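You operate a simulated robot arm through the tools that you are given. There is no shell and no other tool.

You run a simulated robot arm. Do the job below in one go: nothing can be reset, and whatever is moved stays where it is left.

JOB
Sift the small brown-stripe sack and the red-handle jug through the sieve into the green tub.
Fine: empty both on the sieve and put them back; shake till only lumps are left. Set down upright: small brown-stripe sack, red-handle jug.
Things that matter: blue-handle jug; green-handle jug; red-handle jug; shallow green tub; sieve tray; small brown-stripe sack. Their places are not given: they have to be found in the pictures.

Only the result counts: the job must be done as asked and must still hold three seconds after the hand-in. Knocking over, shifting, dropping, spilling or breaking anything else fails it.

ROBOT AND FRAMES
A 7-joint arm with a two-finger parallel gripper, fixed in place. Base frame: the origin is at the foot of the arm, x ahead of it, y to its left, z up. Readings come in m, degrees, newtons and seconds.
With the tool pointing down near the work surface it reaches from about 0.1 to 0.56 m from the base axis. Its first joint turns from -166.0 to 166.0 degrees. Payload 3.43 kg.
The TCP is the grasp point between the finger pads, 0.03 m short of the fingertips. In the tool frame z runs along the fingers and y along their closing line. The gripper opens to 0.094 m. The fingers are 0.028 m wide and 0.01 m thick; the gripper's body (0.05 by 0.096 m) begins 0.055 m behind the TCP.
Orientation is that of the tool frame in the base frame, as a unit quaternion [x, y, z, w]. With the fingers straight down and closing along the base's y, the tool's x points along the base's -x, its y along +y and its z along -z.

CONTROLS
- The arm moves only by the tool drive_tool. Its argument "commands" is a list of rows, each a list of 7 numbers: the shift along the tool's x, y, z in mm, then the turn, a rotation vector about the tool's x, y, z in degrees, then the finger opening in mm, from 0 to 94. In form: [[tx, ty, tz, wx, wy, wz, fingers], ...]. A call has 1 to 20 rows; each row shifts and turns the commanded pose from where the row before left it, along the tool's axes as they then stand. Each row takes 0.2 s and may step no farther than 0.05 m and 8.6 degrees from the row before; otherwise, or with a gripper value out of range, the whole call is refused. A pose out of reach is approached as far as the arm can. The call stops where the force on the tool passes 90 N (or 10 N more than at its start, if that is more) or the arm is blocked; 0.2 s more then pass. Each finger travels about 0.045 m/s and halts on what it meets, pressing with about 25 N; the grip force reading is that of the motor and also rises with nothing between the fingers. The clock runs only during rows and for 0.2 s after the last one: add rows that do not move to give the fingers time. It gives the time, the measured TCP pose, the force on the tool (base axes), the opening and the grip force at its end, in the units of the frame above (readings bear some noise), with the torque about the TCP (base axes, N m) and any sound that the robot's microphone picked up.
- Cameras (640 x 400 px; columns grow to the right, rows downward): "scene" is fixed at [0.2171, -0.6496, 1.44]; the picture's right is [0.24, -0.97, 0.00], its down [-0.63, -0.15, -0.76] and it looks along [0.74, 0.18, -0.65] (base axes); focal length 214 px, centre (320, 200). "wrist" rides on the gripper at [0.076, 0.014, -0.103] in the tool frame; the picture's right is [-0.18, 0.98, 0.00], its down [-0.75, -0.14, -0.64] and it looks along [-0.63, -0.12, 0.77] (tool axes); focal length 243 px, centre (320, 200).
- grab_frame(camera): a new picture of that camera. It takes no simulated time.
- lift_body(by): slides the trunk up (or, below 0, down) by that many m; the arm rides with it, the base frame stays. It gives what a move gives, with no picture.
- pixel_to_xyz(camera, pixels): for up to 12 pixels [column, row] of the newest picture of that camera ("zoom" is the newest enlarged one), the place [x, y, z] in the base frame of the surface seen there, good to about 0.002 m, but the place of the scene camera against the robot may be out by one fixed shift of up to 0.012 m in any direction. It takes no simulated time.
- enlarge(camera, box): a new picture of the part [left, top, right, bottom] of that camera's present view, enlarged. It takes no simulated time.
- close_job(): hands the job in; it is judged then, once.

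Leave the gripper open and the arm clear of the work at the hand-in unless told otherwise.

The tools are called by a JSON object that holds its "op" and its "data". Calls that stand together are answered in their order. drive_tool: Moves the arm, as the interface text tells. Its arguments: {"type":"object","properties":{"commands":{"type":"array"}},"required":["commands"]} The other tools are called the same way: lift_body (by) slides the trunk up or down; grab_frame (camera) takes a picture; pixel_to_xyz (camera, pixels) gives the place of the surface under pixels of a picture; enlarge (camera, box) takes an enlarged picture of a part of a camera's view; close_job () hands the job in.

At the start:

```text
t: 0.0
ee_pos: [0.5684, -0.4012, 1.2897]
ee_rot: [0.0, 1.0, 0.0, -0.001]
wrist_force: [0.1, -0.4, 0.2]
wrist_torque: [0.02, -0.01, 0.0]
finger_gap: 0.094
finger_force: 0.1
trunk travel left (down, up): [-0.4, 0.09]
```

scene: 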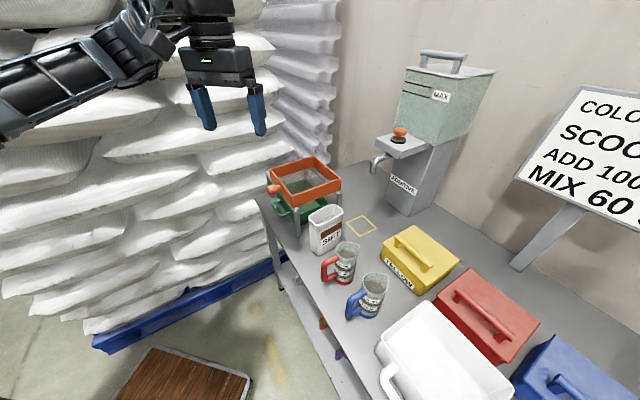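
wrist: 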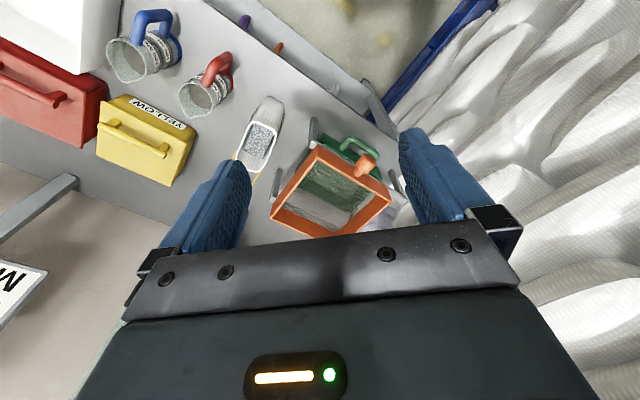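

I see the arm high above a bench with an orange sieve over a green tub, the small sack, a red-handle jug and a blue-handle jug. I'll zoom in on the work area first.

{"op": "enlarge", "data": {"camera": "scene", "box": [240, 140, 420, 330]}}

{"op": "enlarge", "data": {"camera": "wrist", "box": [80, 0, 440, 240]}}

{"op": "enlarge", "data": {"camera": "scene", "box": [250, 150, 370, 225]}}

```text
2.11 times, centred on (330, 235) of scene
```

zoom: 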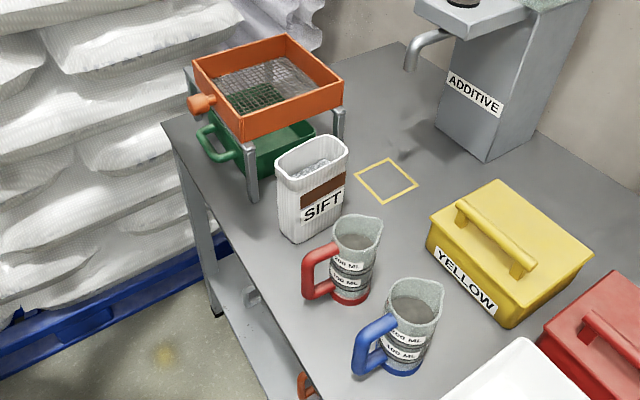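

```text
1.67 times, centred on (260, 120) of wrist
```

zoom: 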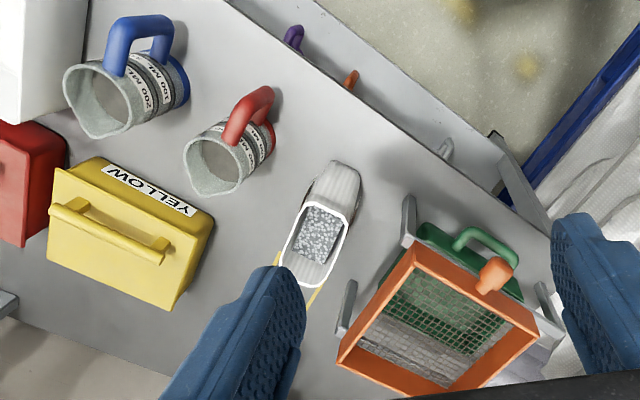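

```text
5.33 times, centred on (310, 188) of scene
```

zoom: 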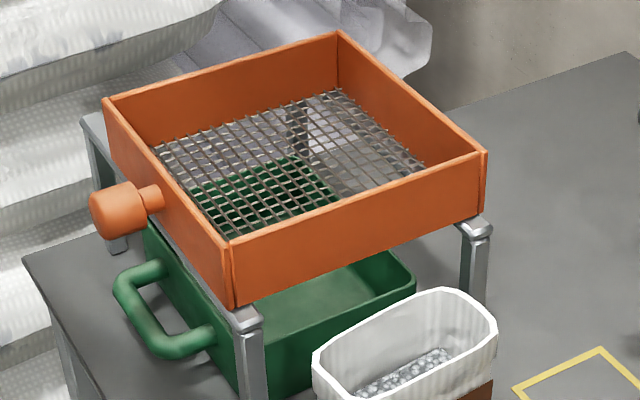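

The sieve has a handle knob facing the left/front, sitting on four posts over the tub. I'll take 3D points on the sieve rim corners, knob, posts and tub from this zoom.

{"op": "pixel_to_xyz", "data": {"camera": "zoom", "pixels": [[338, 34], [484, 154], [233, 246], [106, 101], [118, 210], [150, 197], [250, 150], [238, 315], [477, 226], [90, 122], [412, 284], [145, 225]]}}

{"op": "pixel_to_xyz", "data": {"camera": "scene", "pixels": [[289, 212], [300, 200], [330, 209], [360, 217], [376, 227], [350, 232], [327, 217], [342, 208], [313, 222], [330, 252], [380, 245], [300, 260]]}}

```text
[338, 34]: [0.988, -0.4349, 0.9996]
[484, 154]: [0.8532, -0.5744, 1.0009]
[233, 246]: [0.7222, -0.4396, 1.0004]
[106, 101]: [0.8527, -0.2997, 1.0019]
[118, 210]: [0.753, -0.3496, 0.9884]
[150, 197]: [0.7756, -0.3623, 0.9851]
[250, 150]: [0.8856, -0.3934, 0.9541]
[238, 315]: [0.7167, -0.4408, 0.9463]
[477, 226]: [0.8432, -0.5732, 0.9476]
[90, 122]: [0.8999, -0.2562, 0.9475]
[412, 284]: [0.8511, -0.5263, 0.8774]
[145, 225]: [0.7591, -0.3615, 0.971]
```

```text
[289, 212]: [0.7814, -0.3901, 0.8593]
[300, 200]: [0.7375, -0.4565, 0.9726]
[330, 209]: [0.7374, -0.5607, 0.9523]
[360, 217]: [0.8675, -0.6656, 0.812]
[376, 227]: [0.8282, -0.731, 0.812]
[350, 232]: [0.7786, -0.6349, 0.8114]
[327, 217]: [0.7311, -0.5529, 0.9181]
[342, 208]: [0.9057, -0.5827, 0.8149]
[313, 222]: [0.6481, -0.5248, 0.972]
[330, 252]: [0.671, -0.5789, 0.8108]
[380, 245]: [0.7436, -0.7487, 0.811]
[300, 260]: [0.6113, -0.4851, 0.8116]
```

Table top is at z≈0.81 and the sieve rim at 1.00. I need to know how far the arm reaches, so I'll check points on the arm and cross-check with the wrist camera.

{"op": "pixel_to_xyz", "data": {"camera": "scene", "pixels": [[10, 110], [60, 80], [110, 55], [150, 40], [212, 35], [205, 110], [258, 115], [340, 250], [345, 270], [325, 262], [372, 290], [350, 303]]}}

{"op": "pixel_to_xyz", "data": {"camera": "wrist", "pixels": [[313, 146], [391, 196], [338, 237], [271, 210], [367, 163], [262, 140], [270, 105], [205, 95], [222, 68], [192, 118], [150, 60], [350, 143]]}}

```text
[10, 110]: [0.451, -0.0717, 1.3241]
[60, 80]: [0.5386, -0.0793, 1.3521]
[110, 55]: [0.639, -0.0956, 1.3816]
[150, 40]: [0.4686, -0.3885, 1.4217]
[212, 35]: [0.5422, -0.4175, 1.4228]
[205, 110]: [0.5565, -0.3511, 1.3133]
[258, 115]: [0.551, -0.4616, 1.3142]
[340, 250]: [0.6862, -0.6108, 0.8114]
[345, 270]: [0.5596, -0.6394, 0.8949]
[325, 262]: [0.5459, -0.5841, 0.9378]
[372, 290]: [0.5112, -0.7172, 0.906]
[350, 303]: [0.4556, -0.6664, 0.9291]
```

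```text
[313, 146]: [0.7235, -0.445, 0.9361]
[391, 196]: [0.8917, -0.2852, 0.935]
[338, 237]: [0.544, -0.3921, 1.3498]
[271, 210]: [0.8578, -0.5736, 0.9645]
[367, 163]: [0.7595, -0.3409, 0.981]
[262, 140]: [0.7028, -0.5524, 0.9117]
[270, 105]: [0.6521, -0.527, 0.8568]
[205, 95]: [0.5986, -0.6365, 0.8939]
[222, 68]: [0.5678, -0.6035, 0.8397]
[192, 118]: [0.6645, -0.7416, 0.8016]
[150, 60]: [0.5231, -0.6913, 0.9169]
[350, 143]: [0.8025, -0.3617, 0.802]
```

The scene camera reads about 1 cm high in z compared with the wrist camera (table 0.8115 vs 0.802). Next I'll zoom on the tub, sack and red jug to get their geometry.

{"op": "enlarge", "data": {"camera": "wrist", "box": [230, 80, 410, 240]}}

{"op": "pixel_to_xyz", "data": {"camera": "zoom", "pixels": [[310, 196], [316, 188], [345, 245], [440, 190], [500, 290], [400, 320], [350, 320], [270, 250], [560, 345], [330, 175], [470, 380], [580, 290]]}}

```text
2.50 times, centred on (320, 160) of wrist
```

zoom: 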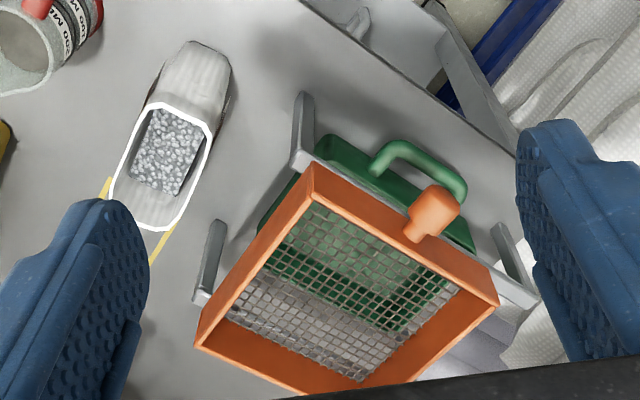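

```text
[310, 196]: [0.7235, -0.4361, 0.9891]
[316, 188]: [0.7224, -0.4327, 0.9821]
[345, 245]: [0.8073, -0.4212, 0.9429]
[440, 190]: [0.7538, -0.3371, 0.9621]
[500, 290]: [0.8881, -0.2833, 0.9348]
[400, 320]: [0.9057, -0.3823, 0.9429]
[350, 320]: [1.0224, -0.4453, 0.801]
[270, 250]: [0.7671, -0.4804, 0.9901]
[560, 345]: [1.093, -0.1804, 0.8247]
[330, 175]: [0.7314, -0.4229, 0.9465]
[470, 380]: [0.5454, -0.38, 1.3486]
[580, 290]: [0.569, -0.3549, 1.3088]
```

To test reach and get a better view I'll move the arm forward (base +x = tool −x) by 15 cm at the present safe height.

{"op": "drive_tool", "data": {"commands": [[-25, 0, 0, 0, 0, 0, 94], [-25, 0, 0, 0, 0, 0, 94], [-25, 0, 0, 0, 0, 0, 94], [-25, 0, 0, 0, 0, 0, 94], [-25, 0, 0, 0, 0, 0, 94], [-25, 0, 0, 0, 0, 0, 94], [0, 0, 0, 0, 0, 0, 94]]}}

{"op": "grab_frame", "data": {"camera": "wrist"}}

{"op": "grab_frame", "data": {"camera": "scene"}}

```text
t: 1.6
ee_pos: [0.7197, -0.402, 1.2903]
ee_rot: [0.0, 1.0, -0.001, -0.001]
wrist_force: [1.0, 0.0, 0.0]
wrist_torque: [0.03, 0.0, 0.0]
finger_gap: 0.0943
finger_force: 0.1
trunk travel left (down, up): [-0.4, 0.09]
```

```text
taken
```

wrist: 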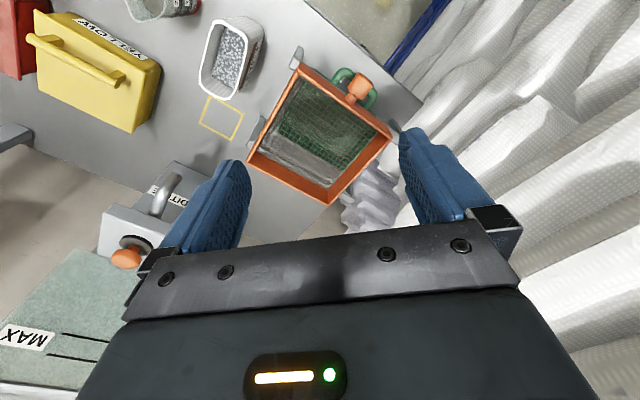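

```text
taken
```

scene: 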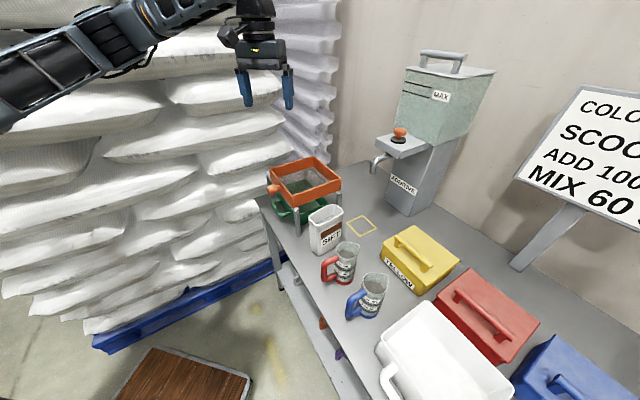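

Reach at 0.82 m is fine. I'll zoom on the sieve from this higher-angle view to see where the tub lies beneath it.

{"op": "enlarge", "data": {"camera": "wrist", "box": [230, 30, 410, 210]}}

{"op": "pixel_to_xyz", "data": {"camera": "wrist", "pixels": [[300, 68], [388, 135], [326, 202], [249, 160], [347, 72], [360, 93], [289, 140], [320, 140], [370, 145], [292, 100], [280, 150], [353, 118]]}}

```text
2.22 times, centred on (320, 120) of wrist
```

zoom: 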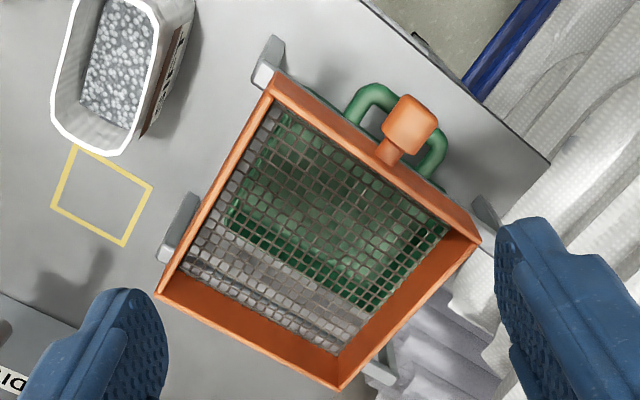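

```text
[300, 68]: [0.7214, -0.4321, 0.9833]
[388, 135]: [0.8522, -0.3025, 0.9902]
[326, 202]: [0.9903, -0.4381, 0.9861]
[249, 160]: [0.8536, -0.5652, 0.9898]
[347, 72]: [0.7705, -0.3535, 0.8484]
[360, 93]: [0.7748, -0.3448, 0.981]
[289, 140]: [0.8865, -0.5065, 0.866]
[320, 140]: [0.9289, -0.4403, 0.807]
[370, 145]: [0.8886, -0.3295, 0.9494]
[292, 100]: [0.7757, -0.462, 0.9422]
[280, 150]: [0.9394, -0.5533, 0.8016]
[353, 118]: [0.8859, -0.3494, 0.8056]
```

The tub seems offset toward the knob side under the sieve. I'll sample tub points through the mesh and around it.

{"op": "pixel_to_xyz", "data": {"camera": "zoom", "pixels": [[232, 214], [258, 160], [268, 140], [290, 262], [330, 285], [350, 302], [372, 300], [398, 285], [420, 255], [436, 232], [330, 104], [448, 187]]}}

{"op": "enlarge", "data": {"camera": "wrist", "box": [270, 50, 400, 130]}}

```text
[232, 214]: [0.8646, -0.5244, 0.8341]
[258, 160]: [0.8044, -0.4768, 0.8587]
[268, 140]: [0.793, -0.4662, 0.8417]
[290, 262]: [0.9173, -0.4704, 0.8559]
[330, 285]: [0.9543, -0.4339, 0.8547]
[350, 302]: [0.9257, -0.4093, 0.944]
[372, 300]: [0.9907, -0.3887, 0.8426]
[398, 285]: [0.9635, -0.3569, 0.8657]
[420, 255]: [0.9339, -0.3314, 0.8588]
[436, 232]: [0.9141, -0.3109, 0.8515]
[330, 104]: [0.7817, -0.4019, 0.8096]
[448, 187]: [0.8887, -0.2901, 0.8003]
```

```text
4.92 times, centred on (335, 90) of wrist
```

zoom: 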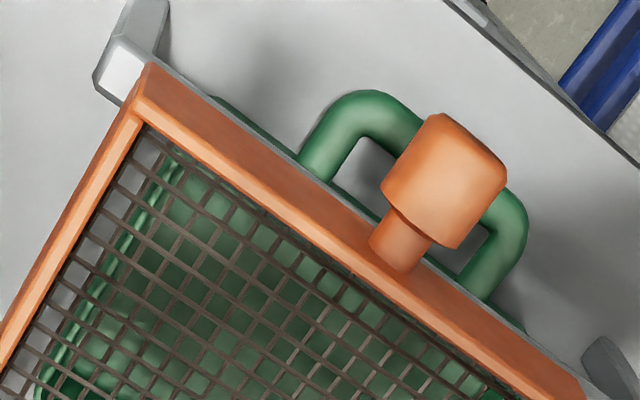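

The stand, its rails (running along the frame's edge on the knob side) and the tub are concentric, with the sieve offset toward one rail end; so sliding along the rails is the way to shake. Now I'll measure the sack rim, knob and a zoom of the sack from the wrist view.

{"op": "enlarge", "data": {"camera": "wrist", "box": [180, 0, 310, 110]}}

{"op": "pixel_to_xyz", "data": {"camera": "wrist", "pixels": [[360, 86], [352, 98], [349, 80], [367, 88], [357, 77], [371, 95], [300, 60], [293, 52], [388, 125], [252, 130], [262, 118], [396, 130]]}}

```text
3.64 times, centred on (245, 55) of wrist
```

zoom: 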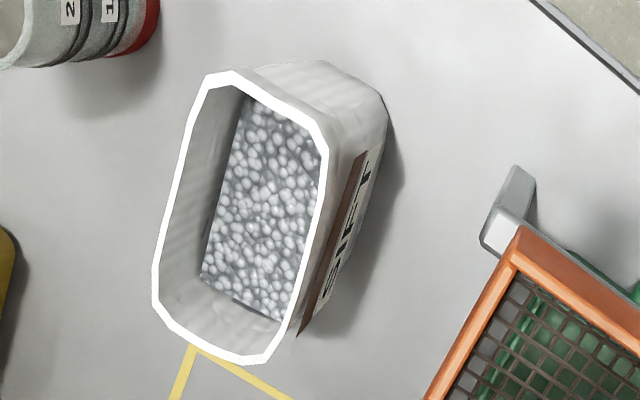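

```text
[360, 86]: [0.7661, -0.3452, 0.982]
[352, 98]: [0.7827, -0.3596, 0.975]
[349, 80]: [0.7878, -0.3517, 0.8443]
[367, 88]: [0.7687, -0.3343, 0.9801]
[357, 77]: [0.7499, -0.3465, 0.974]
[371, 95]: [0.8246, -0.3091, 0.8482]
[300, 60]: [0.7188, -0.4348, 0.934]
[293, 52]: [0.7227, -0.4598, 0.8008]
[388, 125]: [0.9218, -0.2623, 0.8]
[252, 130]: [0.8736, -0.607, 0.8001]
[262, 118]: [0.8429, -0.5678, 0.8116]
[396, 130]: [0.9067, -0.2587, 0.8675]
```

Now the sack rim points and the sieve-side faces from this zoom.

{"op": "pixel_to_xyz", "data": {"camera": "zoom", "pixels": [[208, 82], [235, 76], [315, 130], [325, 150], [262, 355], [245, 360], [157, 300], [155, 285], [180, 180], [308, 250], [265, 200], [235, 270]]}}

{"op": "pixel_to_xyz", "data": {"camera": "zoom", "pixels": [[380, 105], [385, 140], [330, 75], [300, 335], [345, 230], [355, 170], [360, 90], [195, 350], [290, 398], [170, 395]]}}

```text
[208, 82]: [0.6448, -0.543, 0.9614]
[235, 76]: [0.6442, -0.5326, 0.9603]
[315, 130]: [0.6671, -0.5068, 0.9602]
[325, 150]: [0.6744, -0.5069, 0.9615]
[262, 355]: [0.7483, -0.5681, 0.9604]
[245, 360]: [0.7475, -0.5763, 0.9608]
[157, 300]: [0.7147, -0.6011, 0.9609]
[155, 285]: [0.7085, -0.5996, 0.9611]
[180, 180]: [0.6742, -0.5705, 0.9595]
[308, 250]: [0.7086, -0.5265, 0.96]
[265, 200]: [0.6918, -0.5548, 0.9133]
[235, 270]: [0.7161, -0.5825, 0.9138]
```

```text
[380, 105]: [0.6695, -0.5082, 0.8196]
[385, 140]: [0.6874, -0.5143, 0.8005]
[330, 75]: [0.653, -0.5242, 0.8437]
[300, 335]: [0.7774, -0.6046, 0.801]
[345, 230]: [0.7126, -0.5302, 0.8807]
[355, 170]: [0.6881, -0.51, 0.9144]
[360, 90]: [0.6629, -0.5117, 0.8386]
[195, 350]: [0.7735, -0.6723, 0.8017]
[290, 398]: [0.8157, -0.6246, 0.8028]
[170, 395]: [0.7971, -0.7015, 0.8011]
```

Sack: rim at z≈0.960, about 0.105 × 0.056 m, long axis at ≈−40°, centre (0.694, −0.554), contents level 0.913. Now I'll move the hand back and to the right at this height to look at the red jug.

{"op": "drive_tool", "data": {"commands": [[27, -22, 0, 0, 0, 0, 94], [27, -22, 0, 0, 0, 0, 94], [27, -22, 0, 0, 0, 0, 94], [27, -22, 0, 0, 0, 0, 94], [27, -22, 0, 0, 0, 0, 94], [27, -22, 0, 0, 0, 0, 94], [27, -22, 0, 0, 0, 0, 94], [27, -22, 0, 0, 0, 0, 94], [27, -22, 0, 0, 0, 0, 94], [0, 0, 0, 0, 0, 0, 94]]}}

{"op": "grab_frame", "data": {"camera": "wrist"}}

{"op": "enlarge", "data": {"camera": "wrist", "box": [200, 0, 460, 170]}}

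```text
t: 3.8
ee_pos: [0.4748, -0.5965, 1.2914]
ee_rot: [0.0, 1.0, 0.0, 0.0]
wrist_force: [-0.4, 0.5, -0.3]
wrist_torque: [0.04, -0.03, -0.03]
finger_gap: 0.0941
finger_force: 0.1
trunk travel left (down, up): [-0.4, 0.09]
```

```text
taken
```

wrist: 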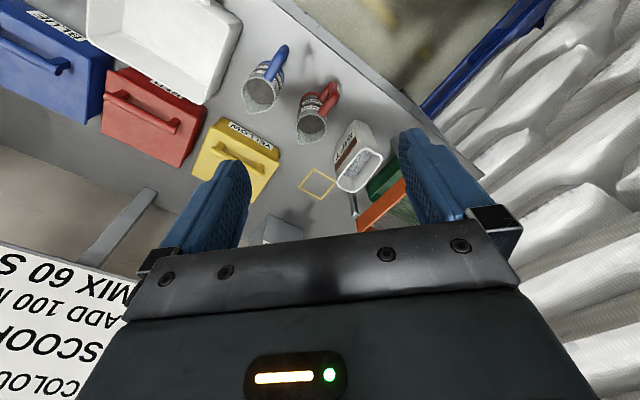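

```text
2.35 times, centred on (330, 85) of wrist
```

zoom: 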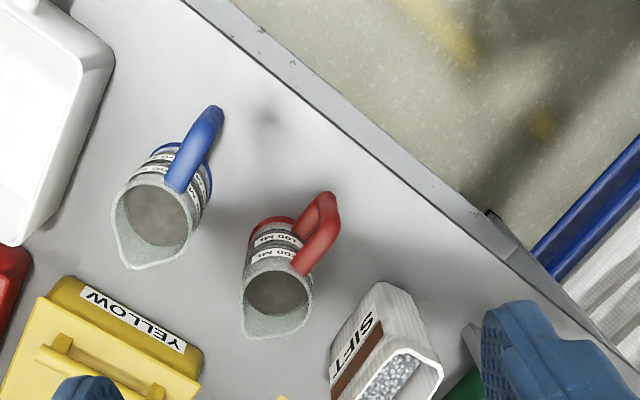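

I see both jugs; the red one has its handle toward the bench edge and its spout away from it. I'll measure its rim, handle and base.

{"op": "pixel_to_xyz", "data": {"camera": "zoom", "pixels": [[246, 285], [311, 285], [280, 259], [245, 335], [252, 270], [305, 268], [300, 325], [278, 295], [330, 205], [303, 262], [318, 225], [262, 228]]}}

{"op": "pixel_to_xyz", "data": {"camera": "zoom", "pixels": [[115, 200], [195, 215], [150, 185], [128, 262], [155, 220], [213, 115], [180, 180], [200, 150], [322, 250], [310, 275], [340, 215], [290, 222]]}}

{"op": "enlarge", "data": {"camera": "scene", "box": [310, 230, 400, 330]}}

```text
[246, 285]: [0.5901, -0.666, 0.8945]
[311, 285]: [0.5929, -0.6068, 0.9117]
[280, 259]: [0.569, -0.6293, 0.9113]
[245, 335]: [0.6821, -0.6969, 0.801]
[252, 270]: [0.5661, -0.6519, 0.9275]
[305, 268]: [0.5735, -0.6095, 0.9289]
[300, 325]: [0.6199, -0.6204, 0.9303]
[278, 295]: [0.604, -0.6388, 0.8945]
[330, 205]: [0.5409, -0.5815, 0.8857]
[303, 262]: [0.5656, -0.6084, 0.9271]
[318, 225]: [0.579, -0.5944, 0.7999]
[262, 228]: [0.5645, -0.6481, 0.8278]
```

```text
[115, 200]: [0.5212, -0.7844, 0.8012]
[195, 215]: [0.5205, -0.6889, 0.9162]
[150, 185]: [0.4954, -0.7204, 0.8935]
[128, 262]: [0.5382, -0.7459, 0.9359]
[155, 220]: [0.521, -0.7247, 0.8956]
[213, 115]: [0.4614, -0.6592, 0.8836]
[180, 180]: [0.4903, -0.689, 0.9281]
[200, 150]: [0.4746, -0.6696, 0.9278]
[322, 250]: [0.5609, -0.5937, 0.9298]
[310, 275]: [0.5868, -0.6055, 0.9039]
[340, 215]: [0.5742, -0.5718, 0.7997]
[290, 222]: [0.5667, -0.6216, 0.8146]
```

```text
4.00 times, centred on (355, 280) of scene
```

zoom: 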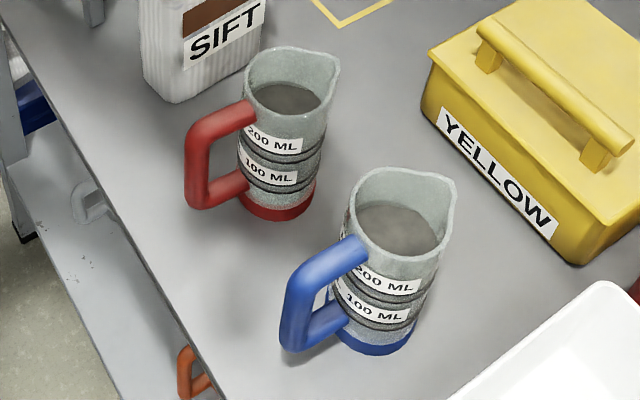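

Red jug: centre ≈(0.592, −0.634), Ø≈0.064, rim z≈0.93, handle toward ≈135°. For pouring I'd like a horizontal tool with the camera on top, so I'll test turning about the tool axis here in free space, by −136°.

{"op": "drive_tool", "data": {"commands": [[0, 0, 0, 0, 0, -8, 94], [0, 0, 0, 0, 0, -8, 94], [0, 0, 0, 0, 0, -8, 94], [0, 0, 0, 0, 0, -8, 94], [0, 0, 0, 0, 0, -8, 94], [0, 0, 0, 0, 0, -8, 94], [0, 0, 0, 0, 0, -8, 94], [0, 0, 0, 0, 0, -8, 94], [0, 0, 0, 0, 0, -8, 94], [0, 0, 0, 0, 0, -8, 94], [0, 0, 0, 0, 0, -8, 94], [0, 0, 0, 0, 0, -8, 94], [0, 0, 0, 0, 0, -8, 94], [0, 0, 0, 0, 0, -8, 94], [0, 0, 0, 0, 0, -8, 94], [0, 0, 0, 0, 0, -8, 94], [0, 0, 0, 0, 0, -8, 94], [0, 0, 0, 0, 0, 0, 94]]}}

{"op": "grab_frame", "data": {"camera": "scene"}}

{"op": "grab_frame", "data": {"camera": "wrist"}}

```text
t: 7.6
ee_pos: [0.476, -0.5988, 1.2911]
ee_rot: [0.927, -0.374, 0.0, 0.0]
wrist_force: [-0.8, 0.2, 0.1]
wrist_torque: [0.04, -0.01, -0.04]
finger_gap: 0.0939
finger_force: 0.0
trunk travel left (down, up): [-0.4, 0.09]
```

```text
taken
```

scene: 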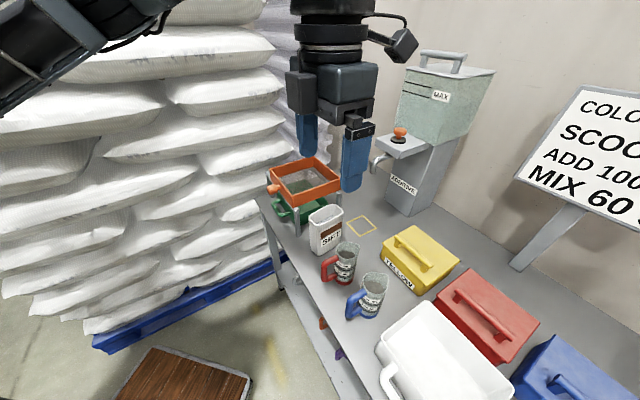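

```text
taken
```

wrist: 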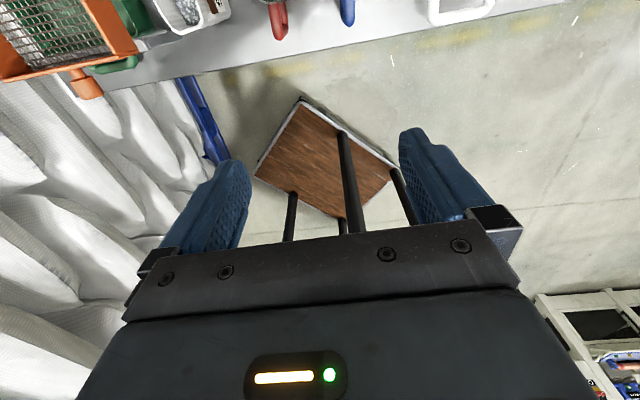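

The turn worked; tool x now points at −44° azimuth. Now I'll tilt the tool up to horizontal about tool y (+85°) here in free space, to see if the arm can do it.

{"op": "drive_tool", "data": {"commands": [[0, 0, 0, 0, 8.5, 0, 94], [0, 0, 0, 0, 8.5, 0, 94], [0, 0, 0, 0, 8.5, 0, 94], [0, 0, 0, 0, 8.5, 0, 94], [0, 0, 0, 0, 8.5, 0, 94], [0, 0, 0, 0, 8.5, 0, 94], [0, 0, 0, 0, 8.5, 0, 94], [0, 0, 0, 0, 8.5, 0, 94], [0, 0, 0, 0, 8.5, 0, 94], [0, 0, 0, 0, 8.5, 0, 94], [0, 0, 0, 0, 0, 0, 94]]}}

{"op": "grab_frame", "data": {"camera": "scene"}}

{"op": "grab_frame", "data": {"camera": "wrist"}}

```text
t: 10.0
ee_pos: [0.4766, -0.5983, 1.2913]
ee_rot: [0.683, -0.277, 0.626, 0.254]
wrist_force: [-0.3, 0.0, 0.1]
wrist_torque: [0.0, 0.01, 0.02]
finger_gap: 0.0941
finger_force: 0.1
trunk travel left (down, up): [-0.4, 0.09]
```

```text
taken
```

scene: 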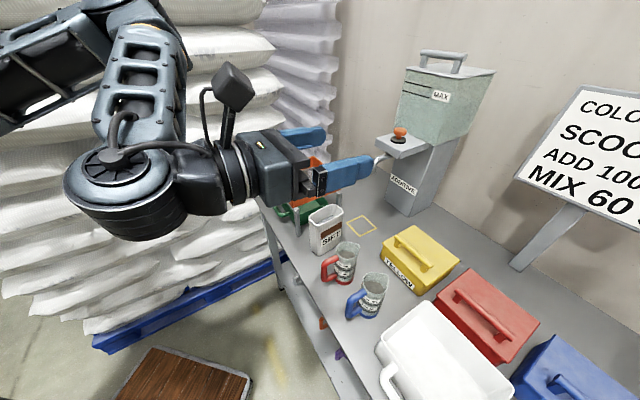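

```text
taken
```

wrist: 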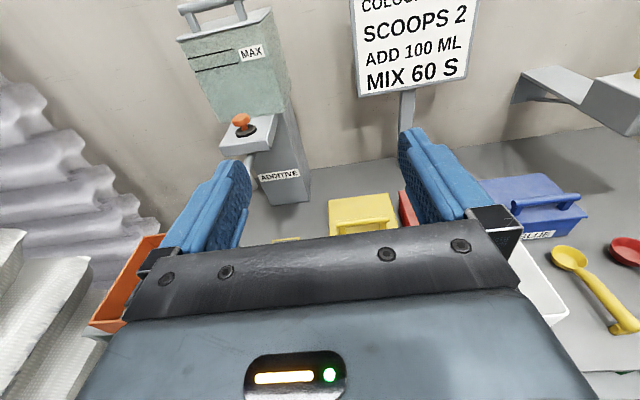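

Horizontal works, camera on top. I'll check how low the wrist block behind the hand hangs, and where the bench's front edge runs.

{"op": "pixel_to_xyz", "data": {"camera": "scene", "pixels": [[130, 235], [130, 200], [180, 205], [80, 200], [210, 212], [262, 205], [270, 215], [300, 272], [330, 330], [265, 200], [290, 250], [352, 375]]}}

```text
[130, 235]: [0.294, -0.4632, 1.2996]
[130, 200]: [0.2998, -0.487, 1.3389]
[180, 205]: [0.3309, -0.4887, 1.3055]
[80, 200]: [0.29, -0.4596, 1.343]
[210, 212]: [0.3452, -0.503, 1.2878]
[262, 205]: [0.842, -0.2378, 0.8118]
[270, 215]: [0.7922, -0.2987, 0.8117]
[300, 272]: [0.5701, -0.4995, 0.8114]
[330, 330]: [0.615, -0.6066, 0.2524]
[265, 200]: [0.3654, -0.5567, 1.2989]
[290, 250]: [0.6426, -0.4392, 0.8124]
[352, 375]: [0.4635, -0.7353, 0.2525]
```

The wrist block stays off the bench when approaching perpendicular to its edge. I'll yaw +4° to align with the sack's long axis (−40°) and move to a stand-off in front of the sack, still high.

{"op": "drive_tool", "data": {"commands": [[0, 0, 0, 4, 0, 0, 94], [0, -29, -3.3, 0, 0, 0, 94], [0, -29, -3.3, 0, 0, 0, 94], [0, -29, -3.3, 0, 0, 0, 94], [0, -29, -3.3, 0, 0, 0, 94], [0, -29, -3.3, 0, 0, 0, 94], [0, -29, -3.3, 0, 0, 0, 94], [0, 0, 0, 0, 0, 0, 94]]}}

{"op": "lift_body", "data": {"by": -0.25}}

{"op": "grab_frame", "data": {"camera": "scene"}}

{"op": "grab_frame", "data": {"camera": "wrist"}}

```text
t: 11.8
ee_pos: [0.5721, -0.4541, 1.2961]
ee_rot: [0.693, -0.254, 0.635, 0.229]
wrist_force: [0.1, 0.4, 0.5]
wrist_torque: [0.03, -0.03, 0.01]
finger_gap: 0.0941
finger_force: 0.0
trunk travel left (down, up): [-0.4, 0.09]
```

```text
t: 14.4
ee_pos: [0.5719, -0.4544, 1.0452]
ee_rot: [0.692, -0.253, 0.636, 0.229]
wrist_force: [0.8, 0.4, 0.2]
wrist_torque: [0.0, 0.0, -0.01]
finger_gap: 0.0936
finger_force: 0.2
trunk travel left (down, up): [-0.15, 0.34]
```

```text
taken
```

scene: 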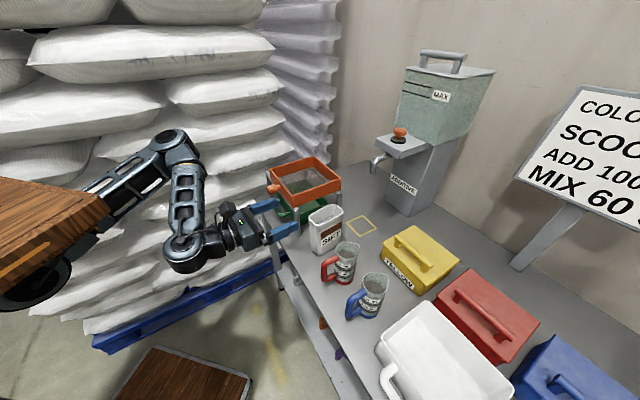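

```text
taken
```

wrist: 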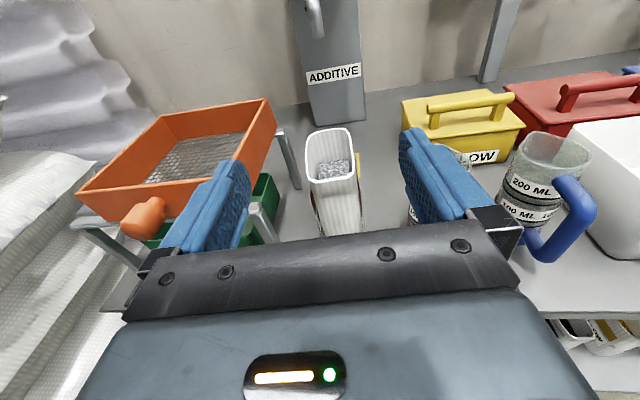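

The arm is in place before the sack. I'll re-measure the sack's rim from this closer wrist view.

{"op": "enlarge", "data": {"camera": "wrist", "box": [250, 90, 450, 240]}}

{"op": "pixel_to_xyz", "data": {"camera": "wrist", "pixels": [[308, 140], [310, 175], [315, 183], [350, 181], [356, 176], [351, 132], [335, 183], [335, 200], [335, 225], [318, 210], [358, 210], [256, 235]]}}

```text
2.67 times, centred on (350, 165) of wrist
```

zoom: 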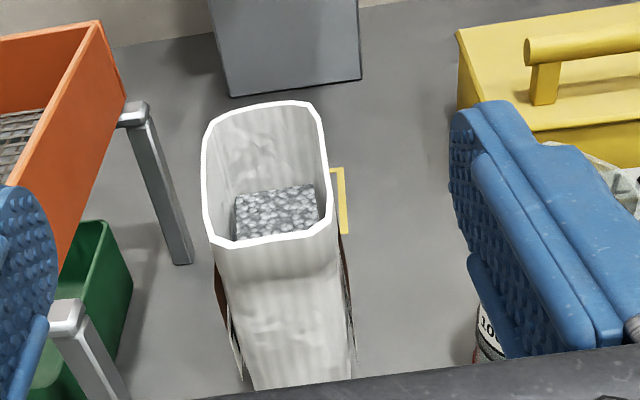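

```text
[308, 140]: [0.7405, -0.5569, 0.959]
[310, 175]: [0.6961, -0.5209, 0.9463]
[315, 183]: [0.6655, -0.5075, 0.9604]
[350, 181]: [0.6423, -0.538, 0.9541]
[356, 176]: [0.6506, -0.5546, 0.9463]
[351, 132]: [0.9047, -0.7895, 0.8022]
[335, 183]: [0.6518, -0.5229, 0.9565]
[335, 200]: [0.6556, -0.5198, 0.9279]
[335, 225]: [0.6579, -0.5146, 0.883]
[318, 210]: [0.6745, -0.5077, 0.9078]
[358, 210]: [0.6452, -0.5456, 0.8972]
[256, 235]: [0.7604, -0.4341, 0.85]
```

Sack matches the earlier fit. I'll descend 146 mm in front of the bench edge, then check before going in.

{"op": "drive_tool", "data": {"commands": [[-24.5, 0, 0, 0, 0, 0, 94], [-24.5, 0, 0, 0, 0, 0, 94], [-24.5, 0, 0, 0, 0, 0, 94], [-24.5, 0, 0, 0, 0, 0, 94], [-24.5, 0, 0, 0, 0, 0, 94], [-24.5, 0, 0, 0, 0, 0, 94], [0, 0, 0, 0, 0, 0, 94]]}}

{"op": "grab_frame", "data": {"camera": "scene"}}

{"op": "grab_frame", "data": {"camera": "wrist"}}

```text
t: 16.0
ee_pos: [0.5621, -0.4428, 0.8979]
ee_rot: [0.692, -0.255, 0.635, 0.23]
wrist_force: [-0.1, 0.2, -0.5]
wrist_torque: [0.02, 0.0, 0.03]
finger_gap: 0.0939
finger_force: 0.1
trunk travel left (down, up): [-0.15, 0.34]
```

```text
taken
```

scene: 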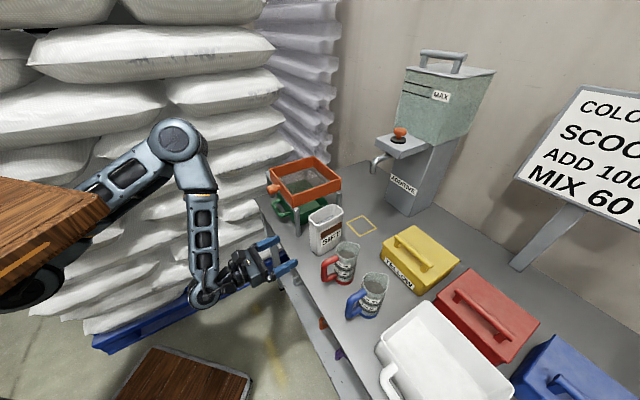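

```text
taken
```

wrist: 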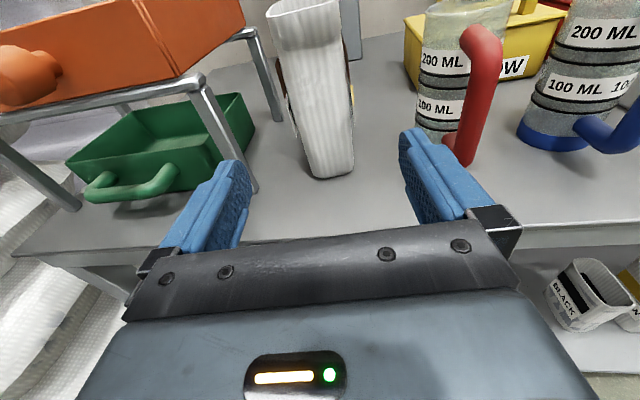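

Clear lane to the sack: left finger passes between sack and stand post, right finger well short of the red jug. I'll advance 164 mm in steps.

{"op": "drive_tool", "data": {"commands": [[0, 0, 20, 0, 0, 0, 94], [0, 0, 20, 0, 0, 0, 94], [0, 0, 20, 0, 0, 0, 94], [0, 0, 20, 0, 0, 0, 94], [0, 0, 20, 0, 0, 0, 94], [0, 0, 10, 0, 0, 0, 94], [0, 0, 0, 0, 0, 0, 94]]}}

{"op": "grab_frame", "data": {"camera": "wrist"}}

{"op": "enlarge", "data": {"camera": "scene", "box": [220, 180, 380, 300]}}

```text
t: 17.6
ee_pos: [0.6447, -0.5139, 0.8806]
ee_rot: [0.698, -0.254, 0.63, 0.227]
wrist_force: [0.1, 0.9, 0.0]
wrist_torque: [0.05, -0.02, 0.03]
finger_gap: 0.0941
finger_force: 0.1
trunk travel left (down, up): [-0.15, 0.34]
```

```text
taken
```

wrist: 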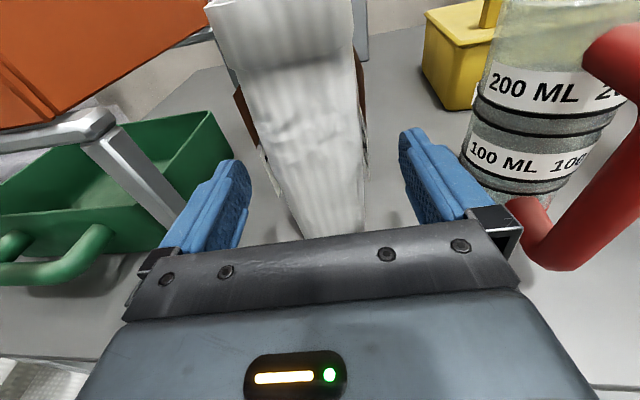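

```text
3.33 times, centred on (300, 240) of scene
```

zoom: 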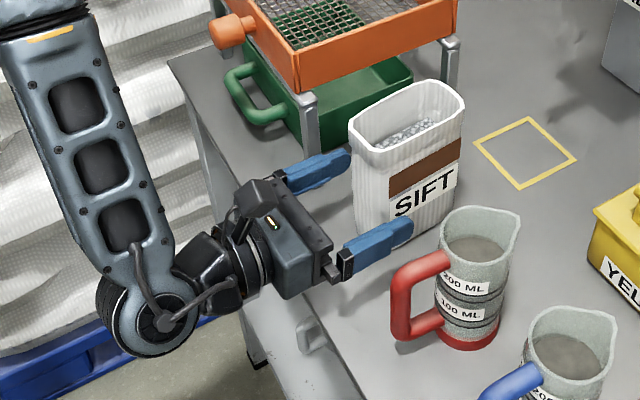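

The right finger seems near the jug's handle; I'll check true distances.

{"op": "pixel_to_xyz", "data": {"camera": "wrist", "pixels": [[540, 262], [530, 220], [585, 45], [515, 250], [500, 215], [255, 150], [368, 140], [235, 170], [405, 170], [320, 150], [270, 60], [355, 60]]}}

```text
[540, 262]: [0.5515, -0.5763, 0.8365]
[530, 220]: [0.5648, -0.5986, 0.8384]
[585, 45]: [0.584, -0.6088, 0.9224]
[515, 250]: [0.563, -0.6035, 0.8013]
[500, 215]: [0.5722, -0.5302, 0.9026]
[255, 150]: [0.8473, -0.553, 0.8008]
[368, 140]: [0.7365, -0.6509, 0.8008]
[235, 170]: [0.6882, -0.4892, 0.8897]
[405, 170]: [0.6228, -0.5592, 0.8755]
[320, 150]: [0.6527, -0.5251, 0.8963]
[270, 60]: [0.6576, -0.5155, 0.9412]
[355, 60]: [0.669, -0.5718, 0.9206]
```

Clearance to the handle is ~8 cm from the bracket; fine. Advancing the last 55 mm.

{"op": "drive_tool", "data": {"commands": [[0, 0, 15, 0, 0, 0, 94], [0, 0, 15, 0, 0, 0, 94], [0, 0, 15, 0, 0, 0, 94], [0, 0, 9, 0, 0, 0, 94], [0, 0, 0, 0, 0, 0, 94]]}}

{"op": "grab_frame", "data": {"camera": "wrist"}}

{"op": "enlarge", "data": {"camera": "scene", "box": [240, 180, 380, 290]}}

```text
t: 18.8
ee_pos: [0.6797, -0.5556, 0.8907]
ee_rot: [0.694, -0.252, 0.636, 0.226]
wrist_force: [-0.1, 0.0, 0.2]
wrist_torque: [0.0, -0.03, 0.03]
finger_gap: 0.0941
finger_force: 0.1
out of reach, approached as far as the arm can: row 2, 3
trunk travel left (down, up): [-0.15, 0.34]
```

```text
taken
```

wrist: 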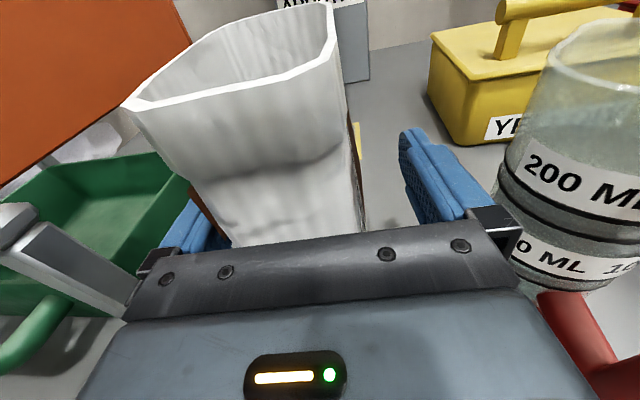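

```text
3.64 times, centred on (310, 235) of scene
```

zoom: 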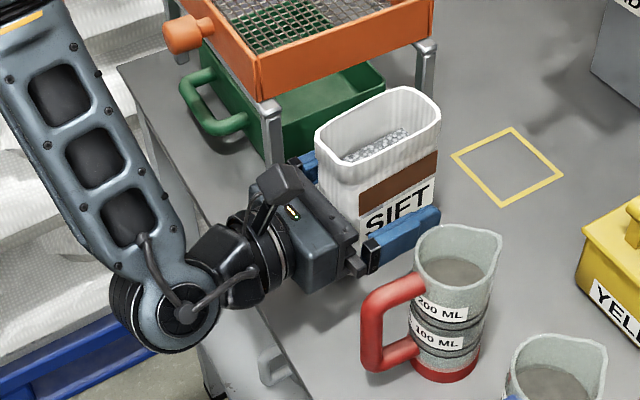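

The arm slipped ~10 mm sideways (a reach limit). The sack is still between the fingers; I'll try centring with a −9 mm move along tool y.

{"op": "drive_tool", "data": {"commands": [[0, -5, 0, 0, 0, 0, 94], [0, -4, 0, 0, 0, 0, 94], [0, 0, 0, 0, 0, 0, 94]]}}

```text
t: 19.6
ee_pos: [0.6813, -0.5518, 0.8924]
ee_rot: [0.696, -0.253, 0.633, 0.225]
wrist_force: [-0.2, 0.0, 0.1]
wrist_torque: [0.02, 0.0, -0.01]
finger_gap: 0.094
finger_force: 0.1
out of reach, approached as far as the arm can: row 1, 2
trunk travel left (down, up): [-0.15, 0.34]
```

Still limited here. Rather than grip at a limit, I'll back straight out and lower the trunk further so the arm works in a better posture.

{"op": "drive_tool", "data": {"commands": [[0, 0, -20, 0, 0, 0, 94], [0, 0, -20, 0, 0, 0, 94], [0, 0, -20, 0, 0, 0, 94], [0, 0, -20, 0, 0, 0, 94], [0, 0, -20, 0, 0, 0, 94], [0, 0, -20, 0, 0, 0, 94], [0, 0, -20, 0, 0, 0, 94], [0, 0, -20, 0, 0, 0, 94], [0, 0, 0, 0, 0, 0, 94]]}}

{"op": "grab_frame", "data": {"camera": "scene"}}

```text
t: 21.6
ee_pos: [0.5586, -0.4482, 0.9096]
ee_rot: [0.693, -0.253, 0.636, 0.228]
wrist_force: [0.0, -0.8, -0.6]
wrist_torque: [-0.04, 0.01, -0.02]
finger_gap: 0.0939
finger_force: 0.2
trunk travel left (down, up): [-0.15, 0.34]
```

```text
taken
```

scene: 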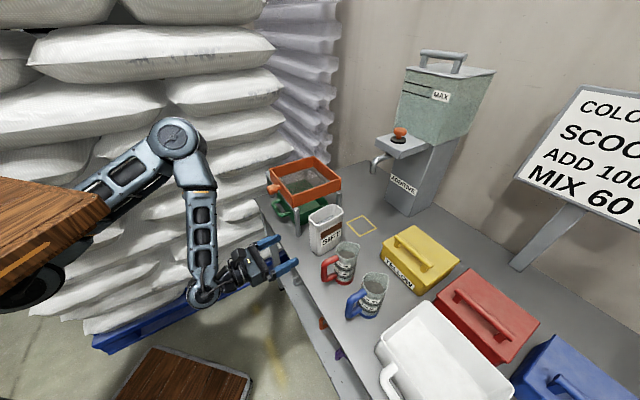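

Sack untouched. I'll measure the arm's elbow, wrist and shoulder to understand the limit.

{"op": "pixel_to_xyz", "data": {"camera": "scene", "pixels": [[175, 138], [205, 293], [203, 200], [60, 245], [20, 285], [105, 195], [130, 180], [30, 215], [235, 265], [150, 375]]}}

```text
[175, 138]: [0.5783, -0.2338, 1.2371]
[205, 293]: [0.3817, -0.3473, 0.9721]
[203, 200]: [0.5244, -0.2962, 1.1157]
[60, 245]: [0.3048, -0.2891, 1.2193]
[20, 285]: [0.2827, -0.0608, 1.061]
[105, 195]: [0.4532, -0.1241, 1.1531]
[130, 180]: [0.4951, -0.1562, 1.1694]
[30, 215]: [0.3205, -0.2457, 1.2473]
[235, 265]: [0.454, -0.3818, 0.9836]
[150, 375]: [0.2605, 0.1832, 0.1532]
```

The limit is probably the forearm-roll joint in this flipped wrist posture. I'll go back up, return to tool-down, and turn the other way so the arm uses its natural posture (camera on the near side). First rise 180 mm and tilt back down.

{"op": "drive_tool", "data": {"commands": [[30, 0, 0, 0, 0, 0, 94], [30, 0, 0, 0, 0, 0, 94], [30, 0, 0, 0, 0, 0, 94], [30, 0, 0, 0, 0, 0, 94], [30, 0, 0, 0, 0, 0, 94], [30, 0, 0, 0, 0, 0, 94], [0, 0, 0, 0, -8.5, 0, 94], [0, 0, 0, 0, -8.5, 0, 94], [0, 0, 0, 0, -8.5, 0, 94], [0, 0, 0, 0, -8.5, 0, 94], [0, 0, 0, 0, -8.5, 0, 94], [0, 0, 0, 0, -8.5, 0, 94], [0, 0, 0, 0, -8.5, 0, 94], [0, 0, 0, 0, -8.5, 0, 94], [0, 0, 0, 0, -8.5, 0, 94], [0, 0, 0, 0, -8.5, 0, 94], [0, 0, 0, 0, 0, 0, 94]]}}

{"op": "grab_frame", "data": {"camera": "scene"}}

```text
t: 25.2
ee_pos: [0.5707, -0.4604, 1.0886]
ee_rot: [0.94, -0.341, 0.0, -0.002]
wrist_force: [0.4, -0.3, -0.4]
wrist_torque: [0.03, -0.01, -0.01]
finger_gap: 0.094
finger_force: 0.2
trunk travel left (down, up): [-0.15, 0.34]
```

```text
taken
```

scene: 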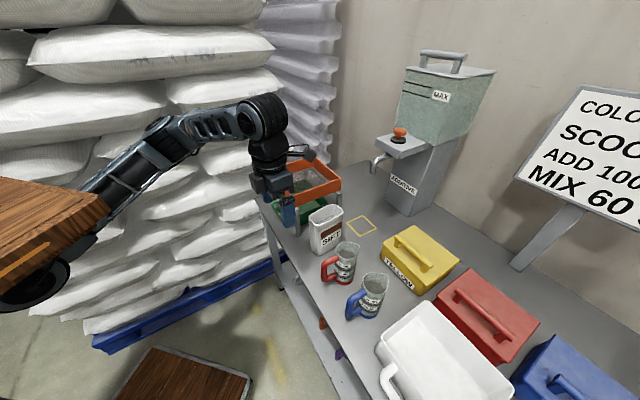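

Tool-down again. Now I'll turn +170° about the tool axis so the camera is on the robot's side with heading about −40°.

{"op": "drive_tool", "data": {"commands": [[0, 0, 0, 0, 0, 8.5, 94], [0, 0, 0, 0, 0, 8.5, 94], [0, 0, 0, 0, 0, 8.5, 94], [0, 0, 0, 0, 0, 8.5, 94], [0, 0, 0, 0, 0, 8.5, 94], [0, 0, 0, 0, 0, 8.5, 94], [0, 0, 0, 0, 0, 8.5, 94], [0, 0, 0, 0, 0, 8.5, 94], [0, 0, 0, 0, 0, 8.5, 94], [0, 0, 0, 0, 0, 8.5, 94], [0, 0, 0, 0, 0, 8.5, 94], [0, 0, 0, 0, 0, 8.5, 94], [0, 0, 0, 0, 0, 8.5, 94], [0, 0, 0, 0, 0, 8.5, 94], [0, 0, 0, 0, 0, 8.5, 94], [0, 0, 0, 0, 0, 8.5, 94], [0, 0, 0, 0, 0, 8.5, 94], [0, 0, 0, 0, 0, 8.5, 94], [0, 0, 0, 0, 0, 8.5, 94], [0, 0, 0, 0, 0, 8.5, 94]]}}

{"op": "drive_tool", "data": {"commands": [[0, 0, 0, 0, 0, 8.5, 94], [0, 0, 0, 0, 0, 0, 94]]}}

```text
t: 29.4
ee_pos: [0.5712, -0.46, 1.0883]
ee_rot: [0.26, 0.966, 0.003, 0.001]
wrist_force: [-0.8, -0.2, 0.3]
wrist_torque: [0.0, 0.01, 0.0]
finger_gap: 0.0939
finger_force: 0.1
trunk travel left (down, up): [-0.15, 0.34]
```

```text
t: 30.0
ee_pos: [0.5713, -0.4609, 1.0878]
ee_rot: [0.331, 0.944, 0.002, 0.001]
wrist_force: [0.4, -0.7, 0.3]
wrist_torque: [-0.01, 0.02, 0.0]
finger_gap: 0.0939
finger_force: 0.1
trunk travel left (down, up): [-0.15, 0.34]
```

Heading is now −39°. I'll lower the trunk 0.1 m and tilt nose-up in steps (−60° about tool y) to see what the arm can hold.

{"op": "lift_body", "data": {"by": -0.1}}

{"op": "drive_tool", "data": {"commands": [[0, 0, 0, 0, -7.5, 0, 94], [0, 0, 0, 0, -7.5, 0, 94], [0, 0, 0, 0, -7.5, 0, 94], [0, 0, 0, 0, -7.5, 0, 94], [0, 0, 0, 0, -7.5, 0, 94], [0, 0, 0, 0, -7.5, 0, 94], [0, 0, 0, 0, -7.5, 0, 94], [0, 0, 0, 0, -7.5, 0, 94], [0, 0, 0, 0, 0, 0, 94]]}}

{"op": "grab_frame", "data": {"camera": "scene"}}

```text
t: 31.3
ee_pos: [0.5707, -0.4612, 0.9887]
ee_rot: [0.329, 0.944, 0.002, 0.001]
wrist_force: [-0.4, -0.1, -0.5]
wrist_torque: [0.0, -0.01, 0.0]
finger_gap: 0.0939
finger_force: 0.1
trunk travel left (down, up): [-0.05, 0.44]
```

```text
t: 33.3
ee_pos: [0.5744, -0.4581, 0.9762]
ee_rot: [0.282, 0.828, -0.17, 0.455]
wrist_force: [-0.4, 0.0, 0.1]
wrist_torque: [0.0, -0.01, 0.0]
finger_gap: 0.0941
finger_force: 0.0
trunk travel left (down, up): [-0.05, 0.44]
```

```text
taken
```

scene: 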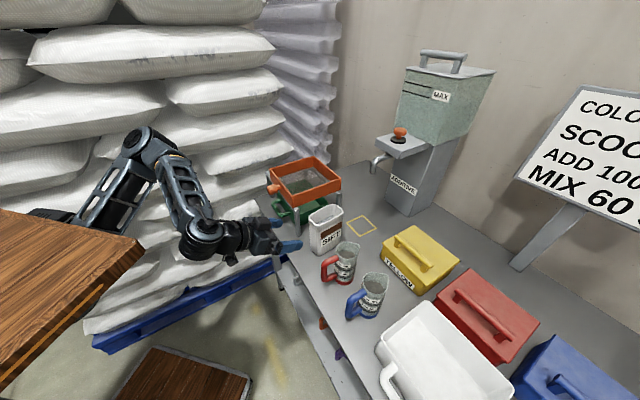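

Natural posture holds α≈32° nose-down. Before grasping I'll rehearse the pouring place empty-handed: rise 100 mm, then fly over to beside the sieve at z≈1.08.

{"op": "drive_tool", "data": {"commands": [[-21.2, -0.6, -13.2, 0, 0, 0, 94], [-21.2, -0.6, -13.2, 0, 0, 0, 94], [-21.2, -0.6, -13.2, 0, 0, 0, 94], [-21.2, -0.6, -13.2, 0, 0, 0, 94], [-11, 11.3, 15.1, 0, 0, 0, 94], [-11, 11.3, 15.1, 0, 0, 0, 94], [-11, 11.3, 15.1, 0, 0, 0, 94], [-11, 11.3, 15.1, 0, 0, 0, 94], [-11, 11.3, 15.1, 0, 0, 0, 94], [-11, 11.3, 15.1, 0, 0, 0, 94], [-11, 11.3, 15.1, 0, 0, 0, 94], [-11, 11.3, 15.1, 0, 0, 0, 94], [-11, 11.3, 15.1, 0, 0, 0, 94], [-11, 11.3, 15.1, 0, 0, 0, 94], [0, 0, 0, 0, 0, 0, 94]]}}

{"op": "grab_frame", "data": {"camera": "scene"}}

```text
t: 36.5
ee_pos: [0.7911, -0.485, 1.0912]
ee_rot: [0.281, 0.827, -0.172, 0.456]
wrist_force: [-0.1, -0.3, -0.5]
wrist_torque: [-0.03, 0.0, 0.01]
finger_gap: 0.0941
finger_force: 0.1
trunk travel left (down, up): [-0.05, 0.44]
```

```text
taken
```

scene: 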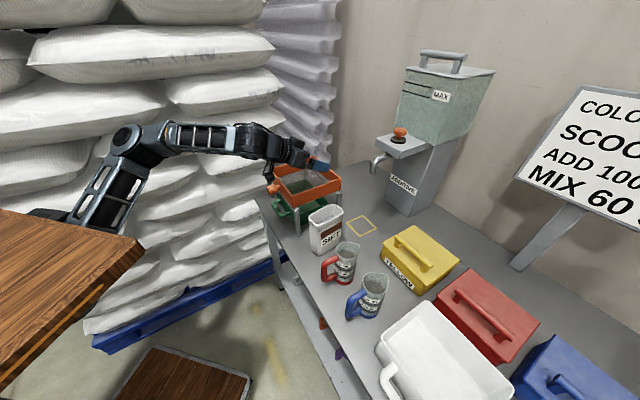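

Reach beside the sieve is comfortable. Rehearse the pour: pitch up ~25° and roll −160° about the tool axis.

{"op": "drive_tool", "data": {"commands": [[0, 0, 0, 0, -8.3, 0, 94], [0, 0, 0, 0, -8.3, 0, 94], [0, 0, 0, 0, -8.3, 0, 94], [0, 0, 0, 0, 0, -8.5, 94], [0, 0, 0, 0, 0, -8.5, 94], [0, 0, 0, 0, 0, -8.5, 94], [0, 0, 0, 0, 0, -8.5, 94], [0, 0, 0, 0, 0, -8.5, 94], [0, 0, 0, 0, 0, -8.5, 94], [0, 0, 0, 0, 0, -8.5, 94], [0, 0, 0, 0, 0, -8.5, 94], [0, 0, 0, 0, 0, -8.5, 94], [0, 0, 0, 0, 0, -8.5, 94], [0, 0, 0, 0, 0, -8.5, 94], [0, 0, 0, 0, 0, -8.5, 94], [0, 0, 0, 0, 0, -8.5, 94], [0, 0, 0, 0, 0, -8.5, 94], [0, 0, 0, 0, 0, -8.5, 94], [0, 0, 0, 0, 0, -8.5, 94], [0, 0, 0, 0, 0, 0, 94]]}}

{"op": "grab_frame", "data": {"camera": "scene"}}

{"op": "enlarge", "data": {"camera": "scene", "box": [230, 130, 390, 240]}}

```text
t: 40.7
ee_pos: [0.7822, -0.488, 1.1078]
ee_rot: [0.554, -0.488, 0.674, -0.034]
wrist_force: [0.3, -0.1, 0.1]
wrist_torque: [0.0, 0.02, 0.0]
finger_gap: 0.0941
finger_force: 0.0
trunk travel left (down, up): [-0.05, 0.44]
```

```text
taken
```

scene: 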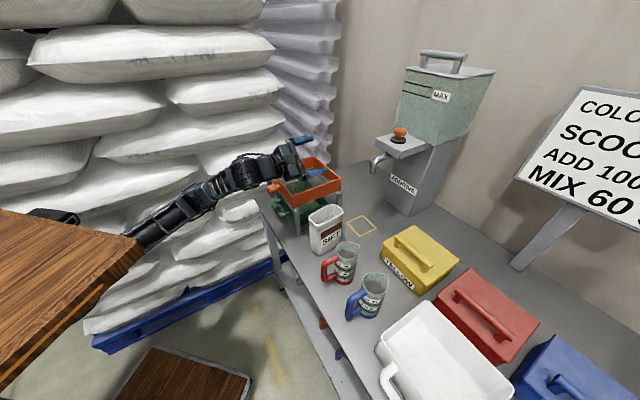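

```text
3.64 times, centred on (310, 185) of scene
```

zoom: 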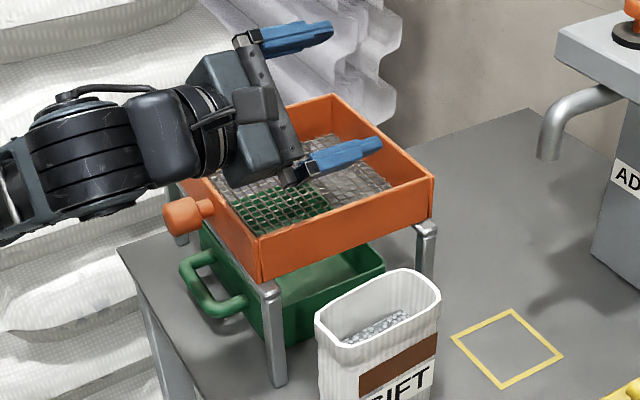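

The pour posture is feasible (tool 5° nose-down, rolled 136°). Now I'll reverse it: roll back and pitch down, then go to the sack.

{"op": "drive_tool", "data": {"commands": [[0, 0, 0, 0, 0, 8.5, 94], [0, 0, 0, 0, 0, 8.5, 94], [0, 0, 0, 0, 0, 8.5, 94], [0, 0, 0, 0, 0, 8.5, 94], [0, 0, 0, 0, 0, 8.5, 94], [0, 0, 0, 0, 0, 8.5, 94], [0, 0, 0, 0, 0, 8.5, 94], [0, 0, 0, 0, 0, 8.5, 94], [0, 0, 0, 0, 0, 8.5, 94], [0, 0, 0, 0, 0, 8.5, 94], [0, 0, 0, 0, 0, 8.5, 94], [0, 0, 0, 0, 0, 8.5, 94], [0, 0, 0, 0, 0, 8.5, 94], [0, 0, 0, 0, 0, 8.5, 94], [0, 0, 0, 0, 0, 8.5, 94], [0, 0, 0, 0, 0, 8.5, 94], [0, 0, 0, 0, 8.3, 0, 94], [0, 0, 0, 0, 8.3, 0, 94], [0, 0, 0, 0, 0, 0, 94]]}}

{"op": "grab_frame", "data": {"camera": "scene"}}

```text
t: 44.7
ee_pos: [0.7889, -0.4886, 1.0844]
ee_rot: [0.271, 0.793, -0.189, 0.512]
wrist_force: [-0.2, -0.1, -0.6]
wrist_torque: [-0.05, -0.02, -0.03]
finger_gap: 0.0942
finger_force: 0.0
trunk travel left (down, up): [-0.05, 0.44]
```

```text
taken
```

scene: 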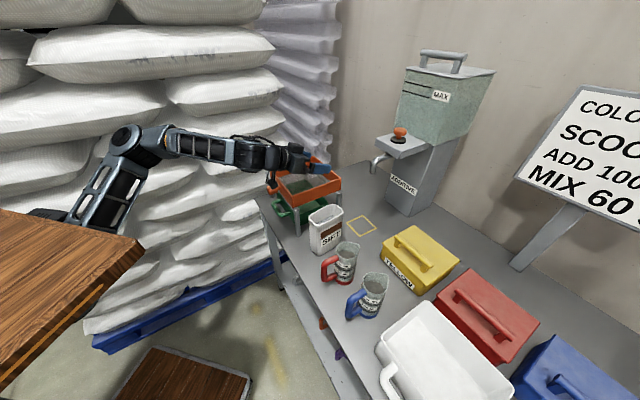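

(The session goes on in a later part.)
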